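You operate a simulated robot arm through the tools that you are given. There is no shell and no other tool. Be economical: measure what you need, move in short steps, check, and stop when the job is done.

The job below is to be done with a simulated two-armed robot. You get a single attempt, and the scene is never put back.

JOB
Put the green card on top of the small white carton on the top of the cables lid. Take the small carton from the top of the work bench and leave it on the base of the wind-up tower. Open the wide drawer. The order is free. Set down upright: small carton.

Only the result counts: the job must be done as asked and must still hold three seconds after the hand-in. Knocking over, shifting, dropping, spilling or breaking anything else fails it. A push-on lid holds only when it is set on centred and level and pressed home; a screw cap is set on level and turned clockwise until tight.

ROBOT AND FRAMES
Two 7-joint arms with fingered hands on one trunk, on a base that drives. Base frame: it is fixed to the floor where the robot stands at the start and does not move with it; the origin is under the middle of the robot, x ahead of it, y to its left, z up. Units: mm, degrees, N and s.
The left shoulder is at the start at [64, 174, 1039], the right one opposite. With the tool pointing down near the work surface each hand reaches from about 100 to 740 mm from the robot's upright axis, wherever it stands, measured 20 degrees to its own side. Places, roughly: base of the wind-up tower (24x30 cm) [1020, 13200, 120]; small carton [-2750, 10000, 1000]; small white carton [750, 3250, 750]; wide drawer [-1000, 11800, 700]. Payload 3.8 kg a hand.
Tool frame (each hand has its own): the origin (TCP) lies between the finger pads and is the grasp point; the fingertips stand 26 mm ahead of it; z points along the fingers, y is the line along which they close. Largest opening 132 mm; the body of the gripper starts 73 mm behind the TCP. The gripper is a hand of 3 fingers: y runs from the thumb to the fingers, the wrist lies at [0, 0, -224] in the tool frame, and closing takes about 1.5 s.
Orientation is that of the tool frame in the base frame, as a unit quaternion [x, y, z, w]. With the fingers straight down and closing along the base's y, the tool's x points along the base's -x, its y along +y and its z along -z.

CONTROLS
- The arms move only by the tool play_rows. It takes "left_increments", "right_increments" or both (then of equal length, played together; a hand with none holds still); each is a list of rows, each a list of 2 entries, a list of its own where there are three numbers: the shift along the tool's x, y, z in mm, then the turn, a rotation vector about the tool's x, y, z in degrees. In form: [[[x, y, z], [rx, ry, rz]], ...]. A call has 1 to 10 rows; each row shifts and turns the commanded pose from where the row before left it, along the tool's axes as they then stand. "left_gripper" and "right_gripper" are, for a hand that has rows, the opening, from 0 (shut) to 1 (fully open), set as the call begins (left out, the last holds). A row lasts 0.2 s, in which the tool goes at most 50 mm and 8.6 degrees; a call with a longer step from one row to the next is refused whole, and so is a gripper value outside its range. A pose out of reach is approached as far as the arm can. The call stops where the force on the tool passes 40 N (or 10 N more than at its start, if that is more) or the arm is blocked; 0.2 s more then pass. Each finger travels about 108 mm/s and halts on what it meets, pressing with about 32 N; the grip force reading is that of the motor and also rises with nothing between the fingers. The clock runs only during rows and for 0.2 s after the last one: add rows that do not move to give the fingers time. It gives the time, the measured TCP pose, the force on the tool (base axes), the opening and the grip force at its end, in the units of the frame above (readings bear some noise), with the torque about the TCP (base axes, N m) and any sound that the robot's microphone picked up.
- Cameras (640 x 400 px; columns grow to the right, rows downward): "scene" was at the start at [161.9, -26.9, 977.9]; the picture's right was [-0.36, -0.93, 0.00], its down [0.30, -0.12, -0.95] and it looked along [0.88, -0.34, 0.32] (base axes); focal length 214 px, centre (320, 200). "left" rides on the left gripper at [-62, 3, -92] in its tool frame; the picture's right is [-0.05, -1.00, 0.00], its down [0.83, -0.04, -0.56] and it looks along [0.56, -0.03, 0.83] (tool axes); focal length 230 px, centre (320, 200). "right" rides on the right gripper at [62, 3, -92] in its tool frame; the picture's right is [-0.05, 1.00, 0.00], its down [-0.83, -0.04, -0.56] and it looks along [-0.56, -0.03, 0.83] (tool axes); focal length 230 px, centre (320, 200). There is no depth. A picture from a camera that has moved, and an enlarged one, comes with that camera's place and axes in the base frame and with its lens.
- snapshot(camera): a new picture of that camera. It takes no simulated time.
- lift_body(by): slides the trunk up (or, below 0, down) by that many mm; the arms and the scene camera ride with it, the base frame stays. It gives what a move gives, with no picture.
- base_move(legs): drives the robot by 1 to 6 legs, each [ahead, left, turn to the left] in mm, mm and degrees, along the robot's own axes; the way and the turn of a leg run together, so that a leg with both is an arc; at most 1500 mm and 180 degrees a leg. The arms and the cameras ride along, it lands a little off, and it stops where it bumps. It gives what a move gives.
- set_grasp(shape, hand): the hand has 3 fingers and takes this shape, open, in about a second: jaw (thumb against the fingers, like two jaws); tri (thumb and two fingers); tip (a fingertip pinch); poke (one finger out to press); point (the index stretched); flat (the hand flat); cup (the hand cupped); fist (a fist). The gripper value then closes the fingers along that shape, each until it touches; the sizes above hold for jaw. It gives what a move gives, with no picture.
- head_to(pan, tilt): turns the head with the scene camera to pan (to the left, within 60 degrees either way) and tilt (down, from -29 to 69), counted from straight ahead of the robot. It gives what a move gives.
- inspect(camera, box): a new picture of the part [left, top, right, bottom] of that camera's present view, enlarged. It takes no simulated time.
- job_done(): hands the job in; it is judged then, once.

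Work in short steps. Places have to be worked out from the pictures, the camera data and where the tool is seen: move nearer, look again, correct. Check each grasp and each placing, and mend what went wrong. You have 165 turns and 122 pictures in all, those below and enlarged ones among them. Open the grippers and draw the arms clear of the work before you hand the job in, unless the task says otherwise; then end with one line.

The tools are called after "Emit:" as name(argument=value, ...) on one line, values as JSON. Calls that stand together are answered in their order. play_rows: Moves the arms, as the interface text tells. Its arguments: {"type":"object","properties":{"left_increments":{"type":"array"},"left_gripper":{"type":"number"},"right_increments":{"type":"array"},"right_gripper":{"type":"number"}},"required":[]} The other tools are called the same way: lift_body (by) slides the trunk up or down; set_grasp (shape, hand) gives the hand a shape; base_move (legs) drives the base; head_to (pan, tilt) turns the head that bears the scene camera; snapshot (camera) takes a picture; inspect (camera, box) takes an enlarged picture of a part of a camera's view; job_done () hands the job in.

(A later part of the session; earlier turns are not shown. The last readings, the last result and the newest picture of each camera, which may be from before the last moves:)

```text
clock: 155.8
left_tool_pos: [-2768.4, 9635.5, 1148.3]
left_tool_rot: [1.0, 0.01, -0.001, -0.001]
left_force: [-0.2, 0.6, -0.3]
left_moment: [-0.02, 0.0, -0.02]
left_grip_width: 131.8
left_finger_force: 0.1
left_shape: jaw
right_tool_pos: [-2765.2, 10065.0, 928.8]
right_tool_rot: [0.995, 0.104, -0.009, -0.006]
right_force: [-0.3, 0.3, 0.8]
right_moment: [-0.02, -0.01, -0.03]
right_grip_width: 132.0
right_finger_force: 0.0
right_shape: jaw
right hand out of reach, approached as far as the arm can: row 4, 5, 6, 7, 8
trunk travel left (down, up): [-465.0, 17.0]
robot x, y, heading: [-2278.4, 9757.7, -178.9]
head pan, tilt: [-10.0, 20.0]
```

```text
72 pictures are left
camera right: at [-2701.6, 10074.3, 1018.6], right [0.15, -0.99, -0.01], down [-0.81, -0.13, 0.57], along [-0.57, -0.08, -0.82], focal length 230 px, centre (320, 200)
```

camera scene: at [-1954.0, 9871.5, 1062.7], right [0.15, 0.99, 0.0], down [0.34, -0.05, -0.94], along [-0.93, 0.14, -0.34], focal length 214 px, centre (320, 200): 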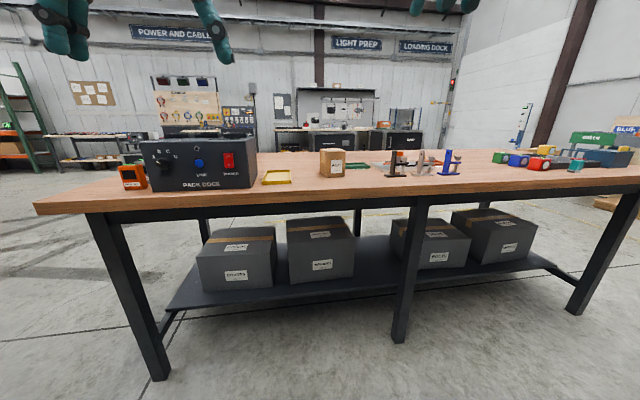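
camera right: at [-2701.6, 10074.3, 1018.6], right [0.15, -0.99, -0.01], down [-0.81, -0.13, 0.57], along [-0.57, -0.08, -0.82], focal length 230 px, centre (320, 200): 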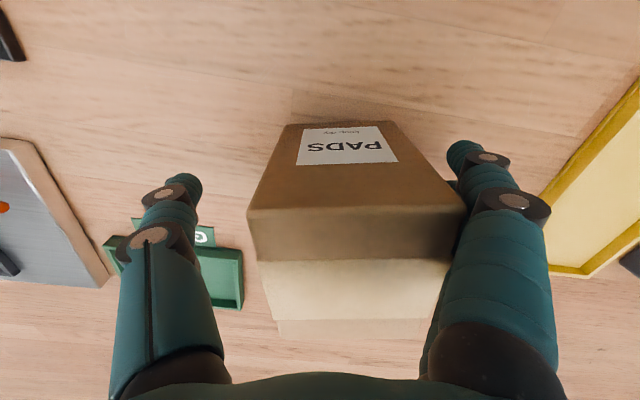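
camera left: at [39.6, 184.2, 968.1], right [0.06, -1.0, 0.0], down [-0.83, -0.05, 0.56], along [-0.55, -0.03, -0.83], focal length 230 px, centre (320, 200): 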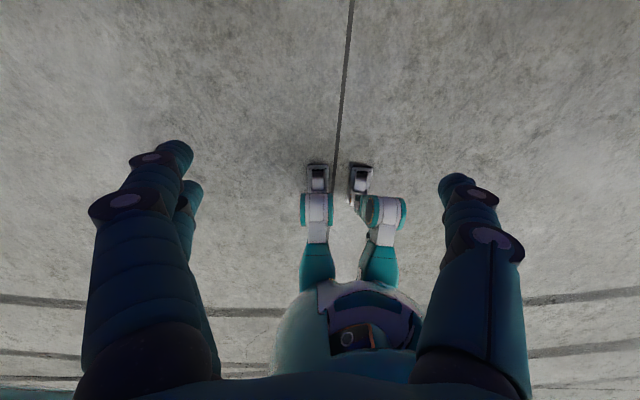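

The arm drifted by [22, 17]; fingers straddle the carton without contact. I correct with the base and then close.

Emit:
base_move(legs=[[21, 17, 0]])

Emit:
play_rows(right_increments=[[[0, 0, 0], [0, 0, 0]], [[0, 0, 0], [0, 0, 0]], [[0, 0, 0], [0, 0, 0]], [[0, 0, 0], [0, 0, 0]], [[0, 0, 0], [0, 0, 0]], [[0, 0, 0], [0, 0, 0]], [[0, 0, 0], [0, 0, 0]]], right_gripper=0.35)

Emit:
snapshot(camera="right")

```text
clock: 156.6
left_tool_pos: [-2788.0, 9620.4, 1150.3]
left_tool_rot: [1.0, 0.011, -0.001, -0.001]
left_force: [-0.1, 0.0, -1.2]
left_moment: [0.01, 0.0, -0.01]
left_grip_width: 131.9
left_finger_force: 0.0
left_shape: jaw
right_tool_pos: [-2784.5, 10048.4, 927.7]
right_tool_rot: [0.995, 0.103, -0.01, -0.005]
right_force: [-0.8, -0.5, 0.1]
right_moment: [0.01, 0.02, 0.01]
right_grip_width: 131.9
right_finger_force: 0.1
right_shape: jaw
trunk travel left (down, up): [-465.0, 17.0]
robot x, y, heading: [-2296.1, 9745.2, -178.9]
head pan, tilt: [-10.0, 20.0]
```

```text
clock: 158.2
left_tool_pos: [-2788.7, 9619.4, 1149.1]
left_tool_rot: [1.0, 0.01, -0.001, -0.001]
left_force: [0.5, 0.4, 0.0]
left_moment: [0.01, -0.01, -0.03]
left_grip_width: 131.8
left_finger_force: 0.0
left_shape: jaw
right_tool_pos: [-2784.9, 10048.6, 927.2]
right_tool_rot: [0.995, 0.103, -0.011, -0.005]
right_force: [0.1, 1.3, -0.2]
right_moment: [-0.03, -0.01, 0.0]
right_grip_width: 68.3
right_finger_force: 31.4
right_shape: jaw
trunk travel left (down, up): [-465.0, 17.0]
robot x, y, heading: [-2293.9, 9744.1, -179.0]
head pan, tilt: [-10.0, 20.0]
```

```text
71 pictures are left
camera right: at [-2721.5, 10057.9, 1018.6], right [0.15, -0.99, -0.01], down [-0.81, -0.13, 0.57], along [-0.57, -0.08, -0.82], focal length 230 px, centre (320, 200)
```

right: 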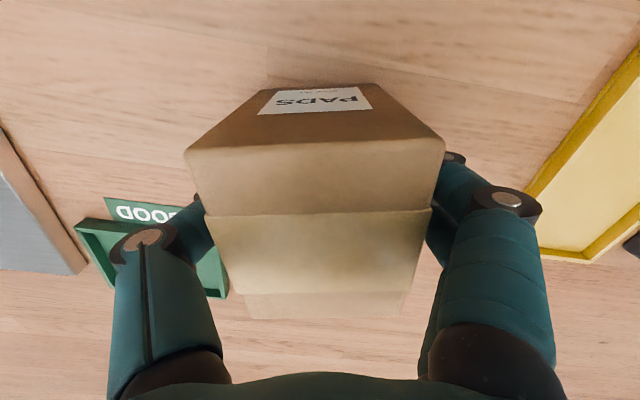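

Gripped at 68 mm with 31 N. I lift it 120 mm straight up.

Emit:
play_rows(right_increments=[[[0, 0, -15], [0, 0, 0]], [[0, 0, -15], [0, 0, 0]], [[0, 0, -15], [0, 0, 0]], [[0, 0, -15], [0, 0, 0]], [[0, 0, -20], [0, 0, 0]], [[0, 0, -20], [0, 0, 0]], [[0, 0, -20], [0, 0, 0]], [[0, 0, 0], [0, 0, 0]]])

Emit:
snapshot(camera="right")

```text
clock: 160.0
left_tool_pos: [-2789.0, 9619.9, 1149.1]
left_tool_rot: [1.0, 0.01, 0.0, -0.001]
left_force: [-0.2, -0.7, 0.3]
left_moment: [0.02, 0.01, 0.01]
left_grip_width: 132.0
left_finger_force: 0.0
left_shape: jaw
right_tool_pos: [-2783.1, 10047.0, 1048.2]
right_tool_rot: [0.995, 0.103, -0.009, -0.005]
right_force: [0.5, 0.7, -1.8]
right_moment: [-0.01, 0.0, 0.03]
right_grip_width: 68.3
right_finger_force: 32.1
right_shape: jaw
trunk travel left (down, up): [-465.0, 17.0]
robot x, y, heading: [-2296.9, 9745.0, -179.0]
head pan, tilt: [-10.0, 20.0]
```

```text
70 pictures are left
camera right: at [-2719.2, 10056.0, 1138.7], right [0.15, -0.99, -0.01], down [-0.81, -0.13, 0.57], along [-0.56, -0.08, -0.82], focal length 230 px, centre (320, 200)
```

right: 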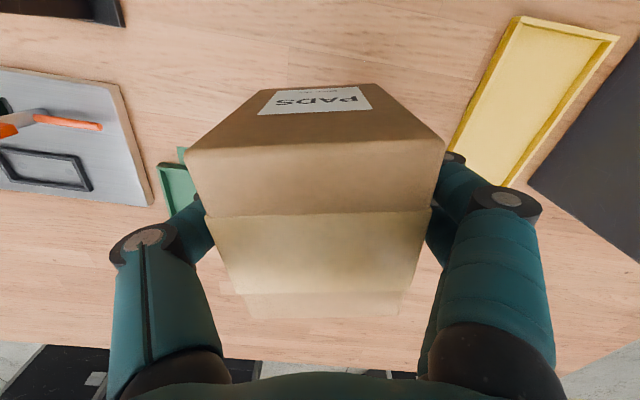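

Carton is lifted. I back off 430 mm, turn right to face +y, and look at the drawer area.

Emit:
base_move(legs=[[-430, 0, 0], [0, 0, -91]])

Emit:
head_to(pan=-20, tilt=15)

Emit:
snapshot(camera="scene")

```text
clock: 166.5
left_tool_pos: [-1977.3, 10245.9, 1147.9]
left_tool_rot: [-0.707, 0.707, 0.0, 0.001]
left_force: [0.1, 0.1, -0.7]
left_moment: [-0.02, 0.05, 0.01]
left_grip_width: 132.1
left_finger_force: 0.1
left_shape: jaw
right_tool_pos: [-1551.5, 10229.5, 1047.2]
right_tool_rot: [0.769, -0.639, -0.002, -0.011]
right_force: [-0.2, 0.7, -2.4]
right_moment: [0.0, 0.02, 0.03]
right_grip_width: 68.0
right_finger_force: 32.5
right_shape: jaw
trunk travel left (down, up): [-465.0, 17.0]
robot x, y, heading: [-1866.9, 9752.4, 90.1]
head pan, tilt: [-10.0, 20.0]
```

```text
clock: 167.2
left_tool_pos: [-1975.7, 10247.3, 1148.8]
left_tool_rot: [-0.707, 0.708, 0.0, 0.001]
left_force: [0.2, 0.3, 0.6]
left_moment: [-0.06, 0.01, 0.02]
left_grip_width: 131.9
left_finger_force: 0.0
left_shape: jaw
right_tool_pos: [-1550.9, 10229.7, 1048.3]
right_tool_rot: [0.769, -0.639, -0.003, -0.01]
right_force: [-0.2, 0.9, -1.9]
right_moment: [-0.01, -0.01, 0.02]
right_grip_width: 68.0
right_finger_force: 32.1
right_shape: jaw
trunk travel left (down, up): [-465.0, 17.0]
robot x, y, heading: [-1864.5, 9753.7, 90.0]
head pan, tilt: [-20.0, 15.0]
```

```text
69 pictures are left
camera scene: at [-1832.5, 9948.5, 1070.8], right [0.94, -0.34, 0.0], down [-0.09, -0.24, -0.97], along [0.33, 0.91, -0.26], focal length 214 px, centre (320, 200)
```

scene: 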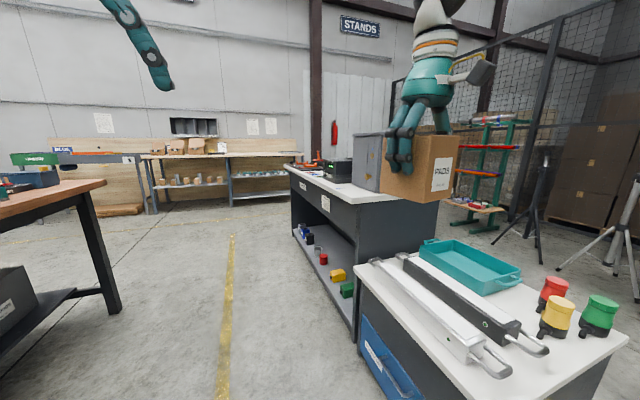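

I zoom on the tall desk's front face to find the wide drawer and its handle.

Emit:
inspect(camera="scene", box=[270, 140, 470, 350])

```text
1.90 times, centred on (370, 245) of scene
camera zoom: at [-1832.5, 9948.5, 1070.8], right [0.94, -0.34, 0.0], down [-0.09, -0.24, -0.97], along [0.33, 0.91, -0.26], focal length 408 px, centre (225, 114)
```

zoom: 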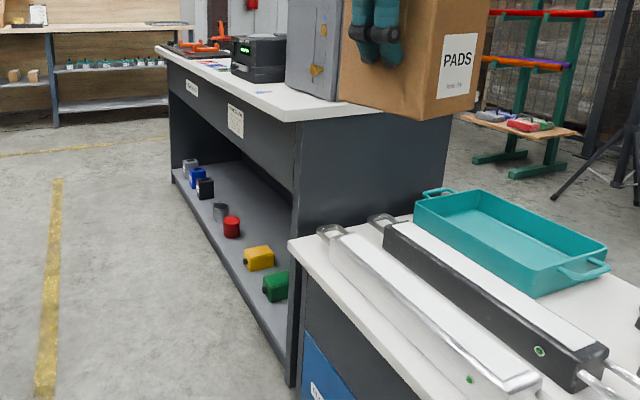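

No obvious handle from here. I drive ahead along the yellow line to view the tall desk's front face squarely.

Emit:
base_move(legs=[[1250, 100, 0]])

Emit:
head_to(pan=-50, tilt=20)

Emit:
snapshot(camera="scene")

```text
clock: 173.5
left_tool_pos: [-2049.7, 11485.8, 1148.7]
left_tool_rot: [-0.699, 0.715, 0.0, 0.001]
left_force: [-0.2, 0.4, 0.5]
left_moment: [0.0, -0.01, 0.0]
left_grip_width: 131.6
left_finger_force: 0.1
left_shape: jaw
right_tool_pos: [-1625.2, 11458.9, 1047.5]
right_tool_rot: [0.761, -0.648, -0.003, -0.01]
right_force: [-1.5, -0.4, -2.0]
right_moment: [0.01, 0.01, 0.0]
right_grip_width: 68.0
right_finger_force: 31.9
right_shape: jaw
trunk travel left (down, up): [-465.0, 17.0]
robot x, y, heading: [-1950.6, 10987.5, 88.4]
head pan, tilt: [-20.0, 15.0]
```

```text
clock: 174.4
left_tool_pos: [-2049.9, 11484.1, 1148.6]
left_tool_rot: [-0.698, 0.716, 0.0, 0.001]
left_force: [0.2, 0.6, 1.3]
left_moment: [0.03, -0.01, -0.01]
left_grip_width: 131.8
left_finger_force: 0.1
left_shape: jaw
right_tool_pos: [-1623.3, 11459.6, 1048.6]
right_tool_rot: [0.762, -0.648, -0.003, -0.009]
right_force: [0.1, 0.2, -2.1]
right_moment: [-0.03, 0.0, -0.04]
right_grip_width: 68.0
right_finger_force: 31.3
right_shape: jaw
trunk travel left (down, up): [-465.0, 17.0]
robot x, y, heading: [-1946.3, 10989.5, 88.6]
head pan, tilt: [-50.0, 20.0]
```

```text
67 pictures are left
camera scene: at [-1873.5, 11155.7, 1062.7], right [0.62, -0.78, 0.0], down [-0.27, -0.21, -0.94], along [0.73, 0.59, -0.34], focal length 214 px, centre (320, 200)
```

scene: 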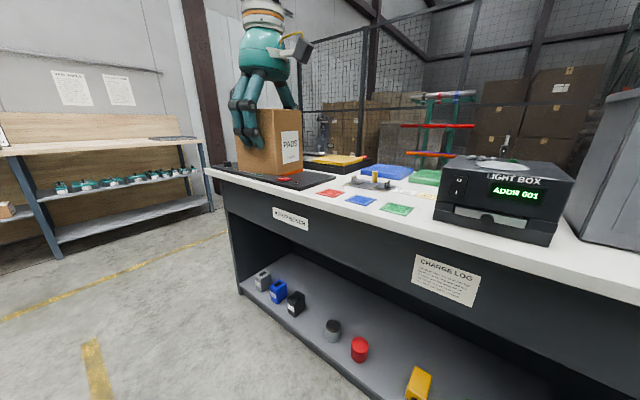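

The drawer isn't on this face; it must be on the far (+x) side. I drive on to y≈12950, turn right to face +x, and look.

Emit:
base_move(legs=[[1000, 0, 0], [960, 0, 0], [0, 0, -88]])

Emit:
head_to(pan=0, tilt=12)

Emit:
snapshot(camera="scene")

```text
clock: 187.8
left_tool_pos: [-1422.5, 13031.3, 1148.5]
left_tool_rot: [-0.009, 1.0, -0.002, 0.001]
left_force: [-0.7, 0.6, 0.3]
left_moment: [0.04, 0.01, 0.01]
left_grip_width: 131.8
left_finger_force: 0.0
left_shape: jaw
right_tool_pos: [-1429.6, 12605.3, 1048.9]
right_tool_rot: [-0.101, 0.995, -0.005, 0.009]
right_force: [-0.2, 0.5, -3.2]
right_moment: [-0.01, -0.02, -0.04]
right_grip_width: 67.8
right_finger_force: 31.3
right_shape: jaw
trunk travel left (down, up): [-465.0, 17.0]
robot x, y, heading: [-1915.6, 12907.2, 1.0]
head pan, tilt: [-50.0, 20.0]
```

```text
clock: 189.0
left_tool_pos: [-1422.2, 13030.9, 1148.0]
left_tool_rot: [-0.008, 1.0, -0.002, 0.001]
left_force: [0.0, -1.0, -0.9]
left_moment: [-0.03, -0.02, -0.02]
left_grip_width: 131.8
left_finger_force: 0.0
left_shape: jaw
right_tool_pos: [-1429.5, 12605.0, 1047.6]
right_tool_rot: [-0.102, 0.995, -0.005, 0.009]
right_force: [-0.6, 0.8, -1.4]
right_moment: [0.02, 0.0, -0.03]
right_grip_width: 67.9
right_finger_force: 31.7
right_shape: jaw
trunk travel left (down, up): [-465.0, 17.0]
robot x, y, heading: [-1914.7, 12907.4, 0.9]
head pan, tilt: [0.0, 12.0]
```

```text
66 pictures are left
camera scene: at [-1714.5, 12913.2, 1075.7], right [0.02, -1.0, 0.0], down [-0.21, 0.0, -0.98], along [0.98, 0.02, -0.21], focal length 214 px, centre (320, 200)
```

scene: 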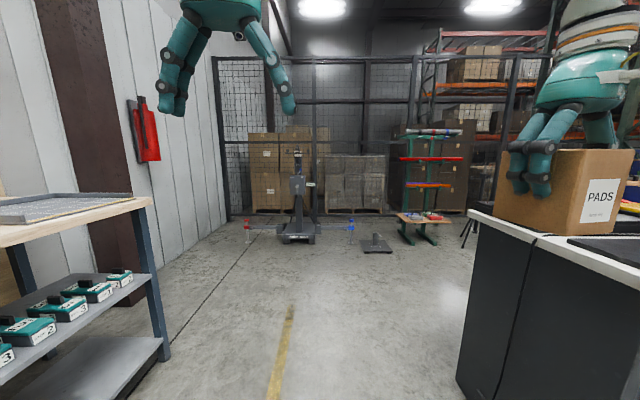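

The wind-up tower stands ahead near [700–1000, 13200]; the passage is clear. I zoom on it.

Emit:
inspect(camera="scene", box=[220, 130, 460, 270])

```text
2.67 times, centred on (340, 200) of scene
camera zoom: at [-1714.5, 12913.2, 1075.7], right [0.02, -1.0, 0.0], down [-0.21, 0.0, -0.98], along [0.98, 0.02, -0.21], focal length 572 px, centre (267, 200)
```

zoom: 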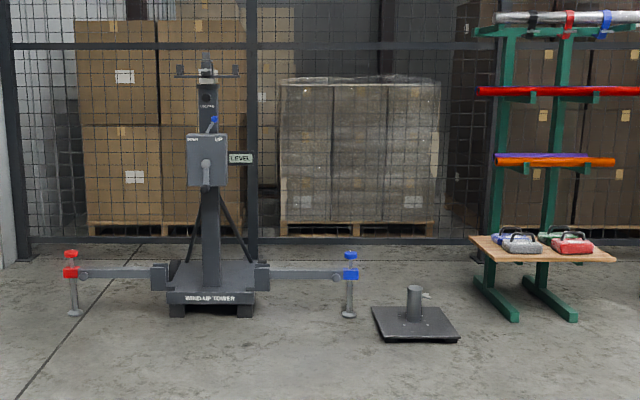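

I drive ahead 1.6 m for a closer look at the tower base, and glance back to the desk's +x side.

Emit:
base_move(legs=[[1000, 0, 0], [600, 0, -1]])

Emit:
head_to(pan=10, tilt=30)

Emit:
snapshot(camera="scene")

```text
clock: 197.2
left_tool_pos: [178.6, 13066.5, 1149.1]
left_tool_rot: [-0.01, 1.0, -0.001, 0.002]
left_force: [-0.2, 0.5, -0.4]
left_moment: [-0.02, 0.01, 0.03]
left_grip_width: 131.6
left_finger_force: 0.1
left_shape: jaw
right_tool_pos: [170.5, 12639.5, 1048.4]
right_tool_rot: [-0.102, 0.995, -0.005, 0.009]
right_force: [0.1, -0.5, -1.5]
right_moment: [-0.04, 0.04, -0.03]
right_grip_width: 67.7
right_finger_force: 31.7
right_shape: jaw
trunk travel left (down, up): [-465.0, 17.0]
robot x, y, heading: [-317.2, 12943.2, 0.9]
head pan, tilt: [0.0, 12.0]
```

```text
clock: 198.0
left_tool_pos: [178.1, 13065.6, 1148.0]
left_tool_rot: [-0.009, 1.0, -0.001, 0.002]
left_force: [-0.2, -0.3, 0.0]
left_moment: [0.04, 0.02, 0.05]
left_grip_width: 132.2
left_finger_force: 0.0
left_shape: jaw
right_tool_pos: [171.0, 12638.0, 1047.7]
right_tool_rot: [-0.103, 0.995, -0.005, 0.009]
right_force: [-0.7, -0.2, -2.5]
right_moment: [-0.01, -0.02, 0.0]
right_grip_width: 67.8
right_finger_force: 32.5
right_shape: jaw
trunk travel left (down, up): [-465.0, 17.0]
robot x, y, heading: [-312.2, 12945.5, 0.8]
head pan, tilt: [10.0, 30.0]
```

```text
64 pictures are left
camera scene: at [-118.8, 12963.1, 1046.7], right [0.19, -0.98, 0.0], down [-0.49, -0.1, -0.87], along [0.85, 0.17, -0.5], focal length 214 px, centre (320, 200)
```

scene: 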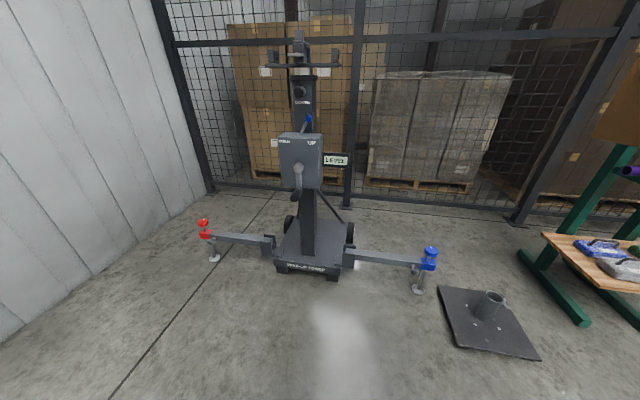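

Emit:
inspect(camera="scene", box=[240, 180, 400, 290])

```text
3.64 times, centred on (320, 235) of scene
camera zoom: at [-118.8, 12963.1, 1046.7], right [0.19, -0.98, 0.0], down [-0.49, -0.1, -0.87], along [0.85, 0.17, -0.5], focal length 780 px, centre (320, 73)
```

zoom: 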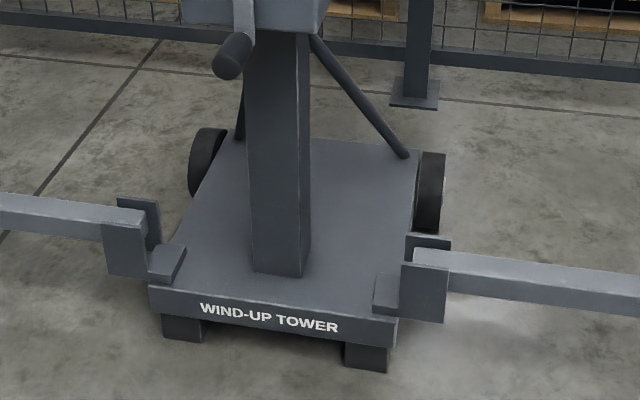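

The tower base spans about x 730–1175, y 13015–13410 (top z≈120); the mast occupies x≈790–870, so the free 24×30 cm area is behind the mast around [1020, 13200], between two struts. I first test low reach here in free space: trunk fully down, then look at the pose.

Emit:
lift_body(by=-460)

Emit:
play_rows(right_increments=[[[0, 0, 25], [0, 0, 0]], [[0, 0, 25], [0, 0, 0]], [[0, 0, 25], [0, 0, 0]], [[0, 0, 25], [0, 0, 0]], [[0, 0, 25], [0, 0, 0]], [[0, 0, 25], [0, 0, 0]]])

```text
refused: -460 is not a number from -400 to 400
```

```text
clock: 199.4
left_tool_pos: [178.4, 13066.4, 1149.2]
left_tool_rot: [-0.01, 1.0, -0.001, 0.002]
left_force: [0.9, -0.2, 0.9]
left_moment: [0.01, 0.02, 0.01]
left_grip_width: 132.0
left_finger_force: 0.0
left_shape: jaw
right_tool_pos: [162.6, 12633.3, 905.4]
right_tool_rot: [-0.103, 0.995, -0.005, 0.012]
right_force: [0.1, 0.4, -3.0]
right_moment: [0.02, -0.01, -0.01]
right_grip_width: 67.8
right_finger_force: 32.0
right_shape: jaw
right hand out of reach, approached as far as the arm can: row 6
trunk travel left (down, up): [-465.0, 17.0]
robot x, y, heading: [-313.3, 12938.4, 0.9]
head pan, tilt: [10.0, 30.0]
```

I now lower the trunk in two allowed parts, and probe how low the hand can go.

Emit:
lift_body(by=-300)

Emit:
play_rows(right_increments=[[[0, 0, 25], [0, 0, 0]], [[0, 0, 25], [0, 0, 0]], [[0, 0, 25], [0, 0, 0]], [[0, 0, 25], [0, 0, 0]], [[0, 0, 25], [0, 0, 0]], [[0, 0, 25], [0, 0, 0]]])

```text
clock: 202.4
left_tool_pos: [177.4, 13066.7, 849.1]
left_tool_rot: [-0.009, 1.0, -0.001, 0.003]
left_force: [0.2, -0.2, 0.9]
left_moment: [-0.01, 0.02, -0.03]
left_grip_width: 131.8
left_finger_force: 0.1
left_shape: jaw
right_tool_pos: [163.6, 12633.0, 604.7]
right_tool_rot: [-0.102, 0.995, -0.005, 0.01]
right_force: [-0.1, 0.5, -1.3]
right_moment: [0.0, 0.03, 0.01]
right_grip_width: 67.9
right_finger_force: 32.0
right_shape: jaw
trunk travel left (down, up): [-165.0, 317.0]
robot x, y, heading: [-309.6, 12943.0, 1.1]
head pan, tilt: [10.0, 30.0]
```

```text
clock: 203.8
left_tool_pos: [178.9, 13065.6, 848.9]
left_tool_rot: [-0.009, 1.0, 0.0, 0.0]
left_force: [-0.2, -0.7, 0.2]
left_moment: [0.0, -0.03, 0.0]
left_grip_width: 132.1
left_finger_force: 0.0
left_shape: jaw
right_tool_pos: [168.5, 12632.7, 455.8]
right_tool_rot: [-0.102, 0.995, -0.004, 0.011]
right_force: [-0.2, 0.6, -2.3]
right_moment: [0.0, -0.01, 0.03]
right_grip_width: 67.9
right_finger_force: 32.0
right_shape: jaw
trunk travel left (down, up): [-165.0, 317.0]
robot x, y, heading: [-313.9, 12945.9, 1.0]
head pan, tilt: [10.0, 30.0]
```

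Reach goes fine downward. I continue to test the final arm shape (another 105 mm down).

Emit:
play_rows(right_increments=[[[0, 0, 25], [0, 0, 0]], [[0, 0, 25], [0, 0, 0]], [[0, 0, 25], [0, 0, 0]], [[0, 0, 25], [0, 0, 0]], [[0, 0, 5], [0, 0, 0]], [[-30, 0, 0], [0, 0, 0]], [[-30, 0, 0], [0, 0, 0]], [[-30, 0, 0], [0, 0, 0]]])

```text
clock: 205.6
left_tool_pos: [177.9, 13065.1, 849.2]
left_tool_rot: [-0.01, 1.0, 0.0, 0.002]
left_force: [0.6, -0.1, 0.2]
left_moment: [-0.03, 0.02, 0.02]
left_grip_width: 131.8
left_finger_force: 0.1
left_shape: jaw
right_tool_pos: [220.6, 12620.7, 411.4]
right_tool_rot: [-0.103, 0.995, -0.006, 0.011]
right_force: [-0.1, -0.1, -1.4]
right_moment: [-0.02, -0.01, -0.02]
right_grip_width: 67.9
right_finger_force: 32.0
right_shape: jaw
right hand out of reach, approached as far as the arm can: row 4, 5, 6, 7, 8
trunk travel left (down, up): [-165.0, 317.0]
robot x, y, heading: [-311.5, 12940.3, 1.0]
head pan, tilt: [10.0, 30.0]
```

The arm's limit is ~540 mm shoulder-to-wrist, so I'll approach the tower from front-right at 45° heading and come over the right strut. First, trunk fully down, left arm tucked in, right hand raised and centred in front of the shoulder.

Emit:
lift_body(by=-160)

Emit:
play_rows(left_increments=[[[28, 16, -10], [0, 0, 0]], [[28, 16, -10], [0, 0, 0]], [[28, 16, -10], [0, 0, 0]], [[28, 16, -10], [0, 0, 0]], [[28, 16, -10], [0, 0, 0]], [[28, 16, -10], [0, 0, 0]], [[28, 16, -10], [0, 0, 0]], [[28, 16, -10], [0, 0, 0]]], right_increments=[[[0, 0, -25], [0, 0, 0]], [[0, 0, -25], [0, 0, 0]], [[0, 0, -25], [0, 0, 0]], [[0, 0, -25], [0, 0, 0]], [[-6, 29, 0], [0, 0, 0]], [[-6, 29, 0], [0, 0, 0]], [[-6, 29, 0], [0, 0, 0]], [[-6, 29, 0], [0, 0, 0]]])

```text
clock: 207.4
left_tool_pos: [177.8, 13066.0, 688.3]
left_tool_rot: [-0.01, 1.0, -0.001, 0.001]
left_force: [-0.3, -0.1, -0.5]
left_moment: [0.03, 0.0, 0.01]
left_grip_width: 132.1
left_finger_force: 0.0
left_shape: jaw
right_tool_pos: [220.6, 12620.8, 251.5]
right_tool_rot: [-0.102, 0.995, -0.005, 0.01]
right_force: [-0.9, 0.4, -2.1]
right_moment: [-0.02, -0.01, 0.01]
right_grip_width: 67.7
right_finger_force: 31.9
right_shape: jaw
trunk travel left (down, up): [-5.0, 477.0]
robot x, y, heading: [-314.4, 12944.0, 0.9]
head pan, tilt: [10.0, 30.0]
```

```text
clock: 209.2
left_tool_pos: [-34.1, 13182.5, 765.5]
left_tool_rot: [-0.01, 1.0, -0.007, 0.01]
left_force: [9.1, -7.4, 0.8]
left_moment: [-0.05, -0.09, -0.39]
left_grip_width: 131.3
left_finger_force: 0.1
left_shape: jaw
right_tool_pos: [217.9, 12729.5, 350.6]
right_tool_rot: [-0.103, 0.995, -0.005, 0.008]
right_force: [0.4, -0.1, -1.2]
right_moment: [0.01, 0.05, -0.02]
right_grip_width: 67.7
right_finger_force: 32.2
right_shape: jaw
trunk travel left (down, up): [-5.0, 477.0]
robot x, y, heading: [-312.9, 12945.2, 1.0]
head pan, tilt: [10.0, 30.0]
stopped in row 8 (left hand): the force on the tool passed its limit at 62 N (the readings are from after the stop); the commanded pose is now the measured one
```

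The left arm touched (likely my own body); I ease it out a little and check the view.

Emit:
play_rows(left_increments=[[[-20, 0, 5], [0, 0, 0]], [[0, 0, 0], [0, 0, 0]]])

Emit:
head_to(pan=5, tilt=15)

Emit:
snapshot(camera="scene")

```text
clock: 209.8
left_tool_pos: [-15.4, 13183.8, 760.8]
left_tool_rot: [-0.009, 1.0, -0.003, 0.01]
left_force: [0.2, 0.1, -0.2]
left_moment: [0.0, 0.0, -0.01]
left_grip_width: 132.1
left_finger_force: 0.1
left_shape: jaw
right_tool_pos: [217.6, 12729.2, 351.7]
right_tool_rot: [-0.103, 0.995, -0.006, 0.009]
right_force: [-0.1, -0.3, -2.4]
right_moment: [-0.01, 0.0, -0.01]
right_grip_width: 67.8
right_finger_force: 31.8
right_shape: jaw
trunk travel left (down, up): [-5.0, 477.0]
robot x, y, heading: [-316.0, 12945.1, 1.0]
head pan, tilt: [10.0, 30.0]
```

```text
clock: 210.6
left_tool_pos: [-15.2, 13184.9, 761.0]
left_tool_rot: [-0.009, 1.0, -0.004, 0.01]
left_force: [0.0, -0.2, 0.3]
left_moment: [-0.01, 0.02, 0.0]
left_grip_width: 131.7
left_finger_force: 0.1
left_shape: jaw
right_tool_pos: [218.4, 12728.9, 351.4]
right_tool_rot: [-0.102, 0.995, -0.005, 0.01]
right_force: [0.4, -0.9, -2.8]
right_moment: [0.0, -0.03, -0.02]
right_grip_width: 68.0
right_finger_force: 32.1
right_shape: jaw
trunk travel left (down, up): [-5.0, 477.0]
robot x, y, heading: [-315.7, 12941.2, 1.1]
head pan, tilt: [5.0, 15.0]
```

```text
62 pictures are left
camera scene: at [-121.1, 12955.6, 587.2], right [0.11, -0.99, 0.0], down [-0.26, -0.03, -0.97], along [0.96, 0.1, -0.26], focal length 214 px, centre (320, 200)
```

scene: 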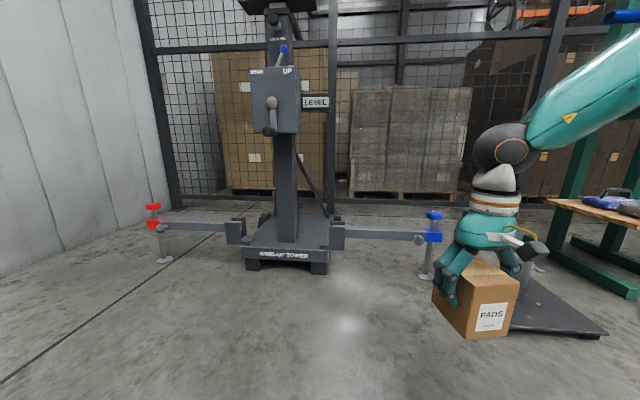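

Good low view. I zoom on the tower for triangulation.

Emit:
inspect(camera="scene", box=[210, 60, 450, 290])

```text
1.74 times, centred on (330, 175) of scene
camera zoom: at [-121.1, 12955.6, 587.2], right [0.11, -0.99, 0.0], down [-0.26, -0.03, -0.97], along [0.96, 0.1, -0.26], focal length 373 px, centre (303, 244)
```

zoom: 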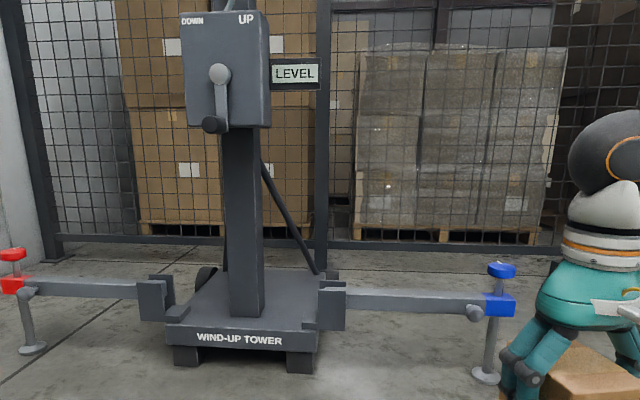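

Triangulation: base top z≈130, front edge x≈730, right outrigger bar x≈755–780 up to z≈235, right strut from [870,13160,534] to [1172,13035,130], LEVEL plate at z 700–750. I plan to stand at about [560, 12815] heading 85° and reach to [1065, 13190]. First I fold the right hand closer and to the right.

Emit:
play_rows(right_increments=[[[30, -20, -3], [0, 0, 0]], [[30, -20, -3], [0, 0, 0]], [[30, -20, -3], [0, 0, 0]], [[30, -20, -3], [0, 0, 0]], [[30, -20, -3], [0, 0, 0]], [[30, -20, -3], [0, 0, 0]], [[30, -20, -3], [0, 0, 0]], [[30, -20, -3], [0, 0, 0]], [[30, -20, -3], [0, 0, 0]], [[30, -20, -3], [0, 0, 0]]])

Emit:
play_rows(left_increments=[[[0, 20, 0], [0, 0, 0]], [[0, 20, 0], [0, 0, 0]], [[0, 20, 0], [0, 0, 0]], [[0, 20, 0], [0, 0, 0]], [[0, 20, 0], [0, 0, 0]]])

```text
clock: 212.8
left_tool_pos: [-16.0, 13184.4, 760.2]
left_tool_rot: [-0.009, 1.0, -0.005, 0.011]
left_force: [-0.1, 0.5, -0.4]
left_moment: [0.01, 0.0, 0.0]
left_grip_width: 131.7
left_finger_force: 0.1
left_shape: jaw
right_tool_pos: [-34.5, 12474.7, 378.9]
right_tool_rot: [-0.103, 0.995, -0.006, 0.009]
right_force: [0.7, -0.5, -2.3]
right_moment: [0.02, 0.0, -0.02]
right_grip_width: 67.6
right_finger_force: 32.0
right_shape: jaw
trunk travel left (down, up): [-5.0, 477.0]
robot x, y, heading: [-312.4, 12946.3, 1.3]
head pan, tilt: [5.0, 15.0]
```

```text
clock: 214.0
left_tool_pos: [-17.3, 13217.9, 745.3]
left_tool_rot: [-0.009, 1.0, -0.004, 0.01]
left_force: [-0.6, 0.2, -0.4]
left_moment: [-0.01, -0.01, 0.0]
left_grip_width: 131.8
left_finger_force: 0.0
left_shape: jaw
left hand out of reach, approached as far as the arm can: row 2, 3, 4, 5
right_tool_pos: [-35.5, 12475.5, 379.1]
right_tool_rot: [-0.102, 0.995, -0.006, 0.009]
right_force: [-0.4, 0.2, -2.7]
right_moment: [0.0, -0.01, -0.02]
right_grip_width: 67.3
right_finger_force: 32.7
right_shape: jaw
trunk travel left (down, up): [-5.0, 477.0]
robot x, y, heading: [-317.0, 12940.9, 1.1]
head pan, tilt: [5.0, 15.0]
```

Arm is in the transit pose. I verify in free space that the final arm pose (131 mm further ahead, 192 mm lower) is reachable.

Emit:
play_rows(right_increments=[[[-16, -3.4, 24], [0, 0, 0]], [[-16, -3.4, 24], [0, 0, 0]], [[-16, -3.4, 24], [0, 0, 0]], [[-16, -3.4, 24], [0, 0, 0]], [[-16, -3.4, 24], [0, 0, 0]], [[-16, -3.4, 24], [0, 0, 0]], [[-16, -3.4, 24], [0, 0, 0]], [[-16, -3.4, 24], [0, 0, 0]]])

Emit:
play_rows(right_increments=[[[16, 3.4, -24], [0, 0, 0]], [[16, 3.4, -24], [0, 0, 0]], [[16, 3.4, -24], [0, 0, 0]], [[16, 3.4, -24], [0, 0, 0]], [[16, 3.4, -24], [0, 0, 0]], [[16, 3.4, -24], [0, 0, 0]], [[16, 3.4, -24], [0, 0, 0]], [[16, 3.4, -24], [0, 0, 0]]])

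```text
clock: 215.8
left_tool_pos: [-16.7, 13218.2, 745.7]
left_tool_rot: [-0.008, 1.0, -0.004, 0.011]
left_force: [0.4, -1.0, 0.8]
left_moment: [0.02, -0.03, -0.01]
left_grip_width: 131.9
left_finger_force: 0.1
left_shape: jaw
right_tool_pos: [101.1, 12468.5, 188.2]
right_tool_rot: [-0.102, 0.995, -0.004, 0.01]
right_force: [0.8, 0.0, -2.4]
right_moment: [-0.02, 0.03, -0.04]
right_grip_width: 67.6
right_finger_force: 32.1
right_shape: jaw
trunk travel left (down, up): [-5.0, 477.0]
robot x, y, heading: [-315.5, 12945.2, 1.0]
head pan, tilt: [5.0, 15.0]
```

```text
clock: 217.6
left_tool_pos: [-15.5, 13218.8, 744.9]
left_tool_rot: [-0.009, 1.0, -0.004, 0.01]
left_force: [-0.5, -0.1, 0.1]
left_moment: [0.0, 0.0, 0.04]
left_grip_width: 132.0
left_finger_force: 0.0
left_shape: jaw
right_tool_pos: [-33.8, 12470.6, 380.4]
right_tool_rot: [-0.103, 0.995, -0.005, 0.009]
right_force: [0.2, -0.1, -1.9]
right_moment: [0.03, 0.01, 0.03]
right_grip_width: 67.5
right_finger_force: 32.3
right_shape: jaw
trunk travel left (down, up): [-5.0, 477.0]
robot x, y, heading: [-312.5, 12941.3, 0.9]
head pan, tilt: [5.0, 15.0]
```

Reachable. I turn the robot to heading 85°.

Emit:
base_move(legs=[[0, 0, 84]])

Emit:
base_move(legs=[[-121, -640, 0]])

Emit:
head_to(pan=-60, tilt=25)

Emit:
snapshot(camera="scene")

```text
clock: 221.5
left_tool_pos: [-551.7, 13272.8, 746.7]
left_tool_rot: [-0.67, 0.742, 0.004, 0.011]
left_force: [0.7, -0.8, -0.5]
left_moment: [-0.01, 0.0, -0.01]
left_grip_width: 131.7
left_finger_force: 0.1
left_shape: jaw
right_tool_pos: [187.8, 13163.4, 379.5]
right_tool_rot: [0.736, -0.677, -0.002, -0.01]
right_force: [0.1, 0.5, -2.1]
right_moment: [-0.02, 0.0, 0.01]
right_grip_width: 67.2
right_finger_force: 32.4
right_shape: jaw
trunk travel left (down, up): [-5.0, 477.0]
robot x, y, heading: [-313.8, 12938.5, 84.1]
head pan, tilt: [5.0, 15.0]
```

```text
clock: 227.6
left_tool_pos: [69.7, 13083.3, 745.6]
left_tool_rot: [-0.667, 0.745, 0.004, 0.011]
left_force: [-0.2, 0.0, -0.1]
left_moment: [0.02, -0.01, 0.02]
left_grip_width: 131.9
left_finger_force: 0.2
left_shape: jaw
right_tool_pos: [808.2, 12970.7, 380.1]
right_tool_rot: [0.734, -0.679, -0.001, -0.01]
right_force: [-0.8, 0.5, -1.2]
right_moment: [0.0, 0.0, -0.03]
right_grip_width: 67.3
right_finger_force: 31.9
right_shape: jaw
trunk travel left (down, up): [-5.0, 477.0]
robot x, y, heading: [304.0, 12751.1, 84.0]
head pan, tilt: [5.0, 15.0]
```

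```text
clock: 228.9
left_tool_pos: [69.5, 13082.5, 746.1]
left_tool_rot: [-0.668, 0.744, 0.004, 0.011]
left_force: [0.6, 0.0, -0.7]
left_moment: [0.01, -0.01, 0.03]
left_grip_width: 131.7
left_finger_force: 0.1
left_shape: jaw
right_tool_pos: [808.3, 12970.5, 379.9]
right_tool_rot: [0.734, -0.679, -0.001, -0.01]
right_force: [-0.6, 1.0, -2.7]
right_moment: [0.0, 0.01, 0.01]
right_grip_width: 67.3
right_finger_force: 31.6
right_shape: jaw
trunk travel left (down, up): [-5.0, 477.0]
robot x, y, heading: [306.1, 12752.8, 83.5]
head pan, tilt: [-60.0, 25.0]
```

```text
60 pictures are left
camera scene: at [392.7, 12904.7, 573.9], right [0.54, -0.84, 0.0], down [-0.33, -0.21, -0.92], along [0.77, 0.5, -0.4], focal length 214 px, centre (320, 200)
```

scene: 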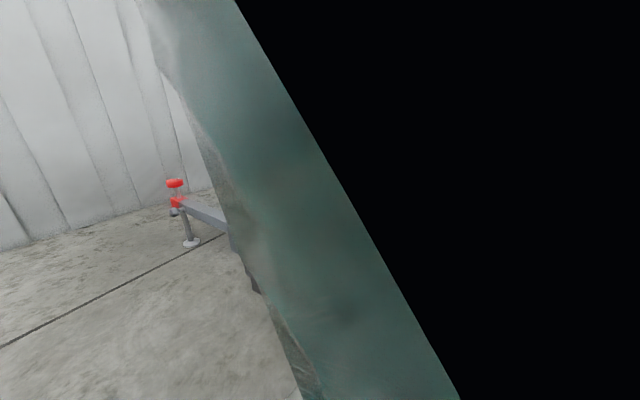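

My arm blocks the head view, so I use the wrist camera.

Emit:
snapshot(camera="right")

Emit:
head_to(pan=-30, tilt=10)

Emit:
snapshot(camera="scene")

```text
59 pictures are left
camera right: at [808.8, 12907.6, 469.9], right [-1.0, -0.03, -0.01], down [-0.03, 0.82, 0.57], along [-0.01, 0.57, -0.82], focal length 230 px, centre (320, 200)
```

right: 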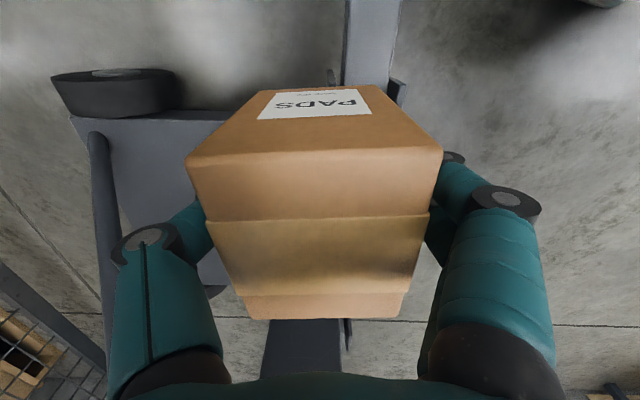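

```text
clock: 229.9
left_tool_pos: [69.4, 13082.7, 745.3]
left_tool_rot: [-0.667, 0.745, 0.004, 0.011]
left_force: [1.0, -0.5, -0.8]
left_moment: [0.04, -0.04, -0.03]
left_grip_width: 131.7
left_finger_force: 0.0
left_shape: jaw
right_tool_pos: [808.2, 12969.2, 379.8]
right_tool_rot: [0.734, -0.679, -0.002, -0.011]
right_force: [0.4, 0.1, -1.9]
right_moment: [0.01, -0.05, 0.02]
right_grip_width: 67.2
right_finger_force: 31.5
right_shape: jaw
trunk travel left (down, up): [-5.0, 477.0]
robot x, y, heading: [307.0, 12750.9, 83.7]
head pan, tilt: [-30.0, 10.0]
```

```text
58 pictures are left
camera scene: at [370.0, 12929.3, 595.4], right [0.81, -0.59, 0.0], down [-0.1, -0.14, -0.98], along [0.58, 0.79, -0.17], focal length 214 px, centre (320, 200)
```

scene: 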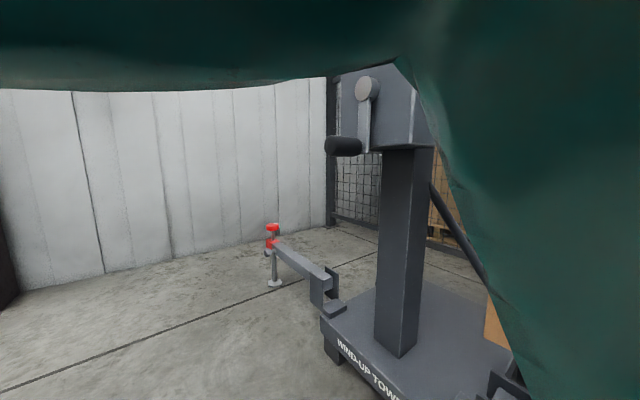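

The wrist camera confirms the strut foot (~[1150,13040]) and the strut line to within ~10 mm. I strafe right 258 mm (and 28 ahead), keeping the hand over the outrigger and wheel.

Emit:
base_move(legs=[[28, -258, 0]])

Emit:
snapshot(camera="right")

Emit:
snapshot(camera="scene")

```text
clock: 232.8
left_tool_pos: [333.3, 13083.6, 745.6]
left_tool_rot: [-0.665, 0.746, 0.003, 0.011]
left_force: [0.7, -0.3, -0.4]
left_moment: [0.03, 0.02, -0.03]
left_grip_width: 131.9
left_finger_force: 0.1
left_shape: jaw
right_tool_pos: [1072.1, 12966.0, 379.4]
right_tool_rot: [0.732, -0.681, -0.003, -0.011]
right_force: [0.8, -0.2, -2.0]
right_moment: [-0.03, 0.03, -0.02]
right_grip_width: 67.1
right_finger_force: 31.7
right_shape: jaw
trunk travel left (down, up): [-5.0, 477.0]
robot x, y, heading: [568.4, 12751.8, 83.5]
head pan, tilt: [-30.0, 10.0]
```

```text
57 pictures are left
camera right: at [1071.7, 12904.9, 469.9], right [-1.0, -0.02, -0.01], down [-0.02, 0.82, 0.57], along [0.0, 0.57, -0.82], focal length 230 px, centre (320, 200)
```

right: 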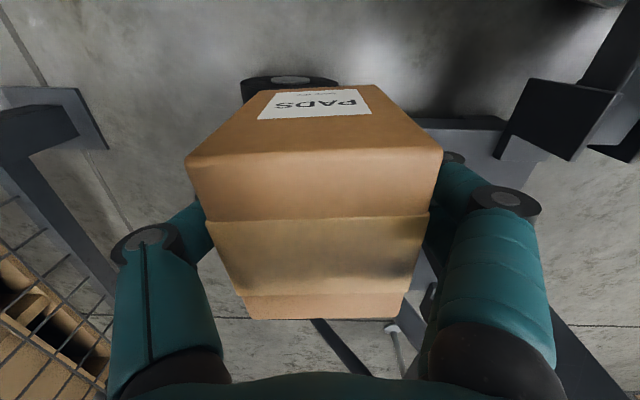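

```text
56 pictures are left
camera scene: at [633.0, 12928.4, 595.4], right [0.8, -0.59, 0.0], down [-0.1, -0.14, -0.98], along [0.59, 0.79, -0.17], focal length 214 px, centre (320, 200)
```

scene: 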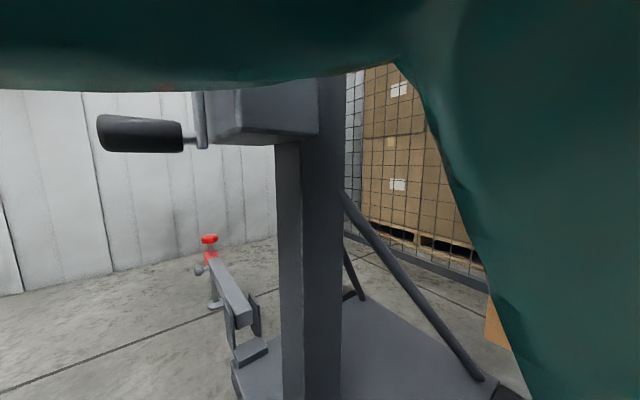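

All clear, and carton faces are aligned with the base axes. I raise the hand to z≈440 and drive 65 mm ahead.

Emit:
play_rows(right_increments=[[[0, 0, -20], [0, 0, 0]], [[0, 0, -20], [0, 0, 0]], [[0, 0, -20], [0, 0, 0]], [[0, 0, 0], [0, 0, 0]]])

Emit:
base_move(legs=[[62, 0, 0]])

Emit:
play_rows(right_increments=[[[-20, 2, 0], [0, 0, 0]], [[-20, 2, 0], [0, 0, 0]], [[-20, 2, 0], [0, 0, 0]], [[-20, 2, 0], [0, 0, 0]], [[0, 0, 0], [0, 0, 0]]])

Emit:
snapshot(camera="right")

Emit:
snapshot(camera="scene")

```text
clock: 233.8
left_tool_pos: [332.9, 13083.4, 745.7]
left_tool_rot: [-0.666, 0.746, 0.004, 0.011]
left_force: [-0.4, -0.4, 0.0]
left_moment: [-0.01, -0.01, 0.0]
left_grip_width: 131.8
left_finger_force: 0.1
left_shape: jaw
right_tool_pos: [1071.8, 12965.0, 439.0]
right_tool_rot: [0.732, -0.681, -0.002, -0.011]
right_force: [0.0, -0.9, -3.1]
right_moment: [-0.02, 0.01, -0.02]
right_grip_width: 67.3
right_finger_force: 31.7
right_shape: jaw
trunk travel left (down, up): [-5.0, 477.0]
robot x, y, heading: [567.8, 12755.7, 83.4]
head pan, tilt: [-30.0, 10.0]
```

```text
clock: 234.7
left_tool_pos: [334.1, 13104.2, 745.3]
left_tool_rot: [-0.667, 0.745, 0.003, 0.008]
left_force: [0.5, -0.3, -0.8]
left_moment: [0.02, 0.0, 0.04]
left_grip_width: 131.9
left_finger_force: 0.1
left_shape: jaw
right_tool_pos: [1070.3, 12986.1, 439.9]
right_tool_rot: [0.733, -0.68, -0.002, -0.01]
right_force: [0.3, 0.0, -2.2]
right_moment: [-0.03, 0.02, 0.01]
right_grip_width: 67.1
right_finger_force: 31.8
right_shape: jaw
trunk travel left (down, up): [-5.0, 477.0]
robot x, y, heading: [568.3, 12772.8, 83.8]
head pan, tilt: [-30.0, 10.0]
stopped in leg 1: the robot was blocked; the commanded pose is now the measured one
```

```text
clock: 235.9
left_tool_pos: [332.8, 13104.0, 744.7]
left_tool_rot: [-0.667, 0.745, 0.003, 0.008]
left_force: [0.6, 0.0, -0.3]
left_moment: [-0.02, -0.03, -0.02]
left_grip_width: 131.7
left_finger_force: 0.2
left_shape: jaw
right_tool_pos: [1056.1, 13067.0, 440.7]
right_tool_rot: [0.733, -0.68, -0.001, -0.01]
right_force: [-0.8, -0.6, -2.9]
right_moment: [-0.05, 0.02, 0.0]
right_grip_width: 67.0
right_finger_force: 31.6
right_shape: jaw
trunk travel left (down, up): [-5.0, 477.0]
robot x, y, heading: [564.6, 12772.5, 83.4]
head pan, tilt: [-30.0, 10.0]
```

```text
55 pictures are left
camera right: at [1056.7, 13004.7, 530.4], right [-1.0, -0.02, -0.01], down [-0.03, 0.82, 0.57], along [0.0, 0.57, -0.82], focal length 230 px, centre (320, 200)
```

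right: 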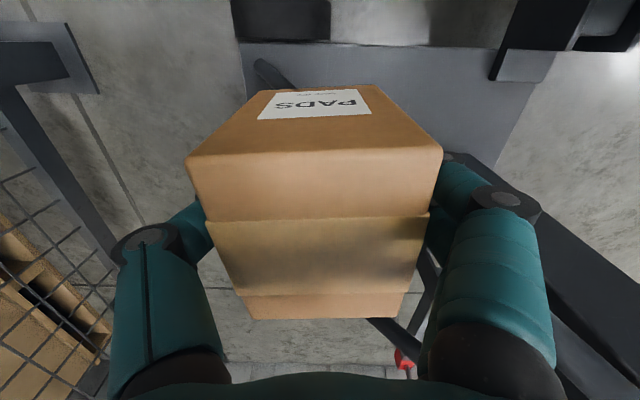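

```text
54 pictures are left
camera scene: at [632.7, 12949.8, 595.4], right [0.8, -0.59, 0.0], down [-0.1, -0.14, -0.98], along [0.58, 0.79, -0.17], focal length 214 px, centre (320, 200)
```

scene: 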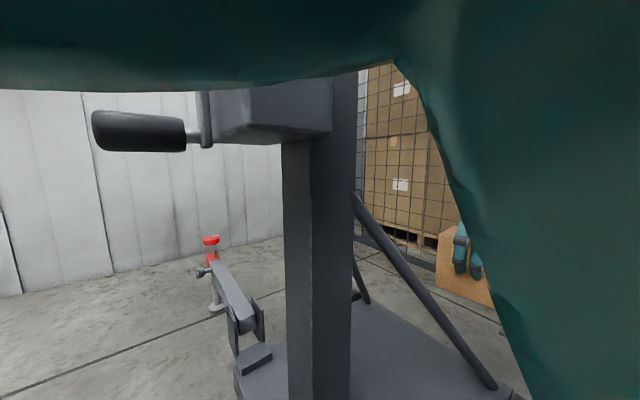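

The base was blocked after 20 mm — probably my forward-bent elbow near the winch; the tower's strut foot is unmoved. Extending the arm straightens the elbow, so I continue across the strut with the arm at z≈440.

Emit:
play_rows(right_increments=[[[-18, -3, 0], [0, 0, 0]], [[-18, -3, 0], [0, 0, 0]], [[-18, -3, 0], [0, 0, 0]], [[-18, -3, 0], [0, 0, 0]], [[-18, -3, 0], [0, 0, 0]], [[0, 0, 0], [0, 0, 0]]])

Emit:
snapshot(camera="right")

Emit:
snapshot(camera="scene")

```text
clock: 237.3
left_tool_pos: [332.3, 13104.3, 745.1]
left_tool_rot: [-0.666, 0.746, 0.003, 0.008]
left_force: [-0.1, 0.8, 0.0]
left_moment: [-0.02, -0.02, -0.01]
left_grip_width: 132.0
left_finger_force: 0.1
left_shape: jaw
right_tool_pos: [1065.0, 13156.2, 442.4]
right_tool_rot: [0.733, -0.68, -0.003, -0.01]
right_force: [0.1, -0.3, -2.5]
right_moment: [-0.01, 0.01, 0.01]
right_grip_width: 67.2
right_finger_force: 32.1
right_shape: jaw
trunk travel left (down, up): [-5.0, 477.0]
robot x, y, heading: [566.1, 12773.1, 83.5]
head pan, tilt: [-30.0, 10.0]
```

```text
53 pictures are left
camera right: at [1065.3, 13095.3, 532.6], right [-1.0, -0.02, -0.01], down [-0.03, 0.82, 0.57], along [0.0, 0.57, -0.82], focal length 230 px, centre (320, 200)
```

right: 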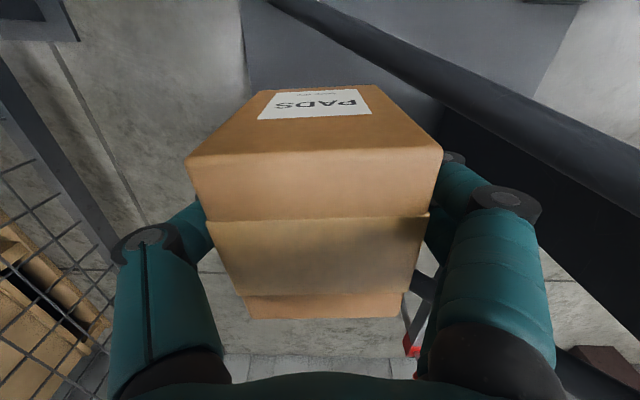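

```text
52 pictures are left
camera scene: at [632.6, 12949.8, 595.4], right [0.8, -0.59, 0.0], down [-0.1, -0.14, -0.98], along [0.58, 0.79, -0.17], focal length 214 px, centre (320, 200)
```

scene: 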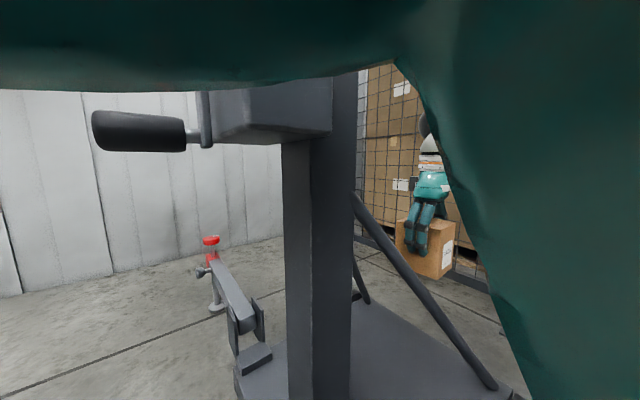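

The carton has crossed the strut. I rotate the hand 26.6° so the gripper's long side is parallel to the strut for clearance, shifting to about [1055, 13150].

Emit:
play_rows(right_increments=[[[5, 10, 0], [0, 0, 6.65]], [[0, 0, 0], [0, 0, 6.65]], [[0, 0, 0], [0, 0, 6.65]], [[0, 0, 0], [0, 0, 6.65]], [[0, 0, 0], [0, 0, 0]]])

Emit:
snapshot(camera="right")

```text
clock: 238.5
left_tool_pos: [333.5, 13104.4, 744.1]
left_tool_rot: [-0.667, 0.745, 0.003, 0.008]
left_force: [-0.1, 0.3, -0.6]
left_moment: [-0.04, -0.02, 0.0]
left_grip_width: 131.8
left_finger_force: 0.1
left_shape: jaw
right_tool_pos: [1054.5, 13152.0, 442.6]
right_tool_rot: [-0.557, 0.831, 0.004, 0.01]
right_force: [0.6, 0.3, -1.6]
right_moment: [-0.01, 0.03, 0.01]
right_grip_width: 67.2
right_finger_force: 32.0
right_shape: jaw
trunk travel left (down, up): [-5.0, 477.0]
robot x, y, heading: [567.6, 12772.6, 83.5]
head pan, tilt: [-30.0, 10.0]
```

```text
51 pictures are left
camera right: at [1027.8, 13095.3, 532.4], right [-0.9, 0.43, 0.0], down [0.35, 0.74, 0.57], along [0.25, 0.52, -0.82], focal length 230 px, centre (320, 200)
```

right: 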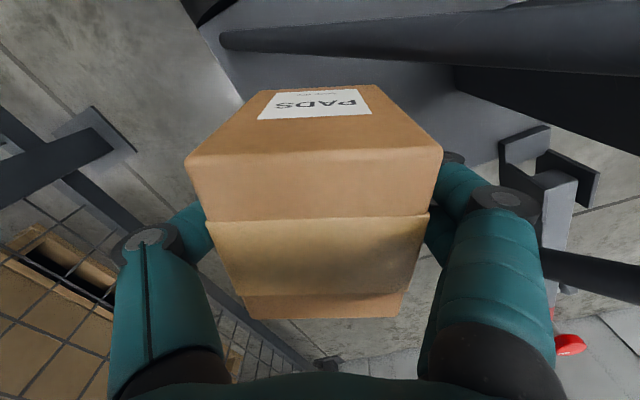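

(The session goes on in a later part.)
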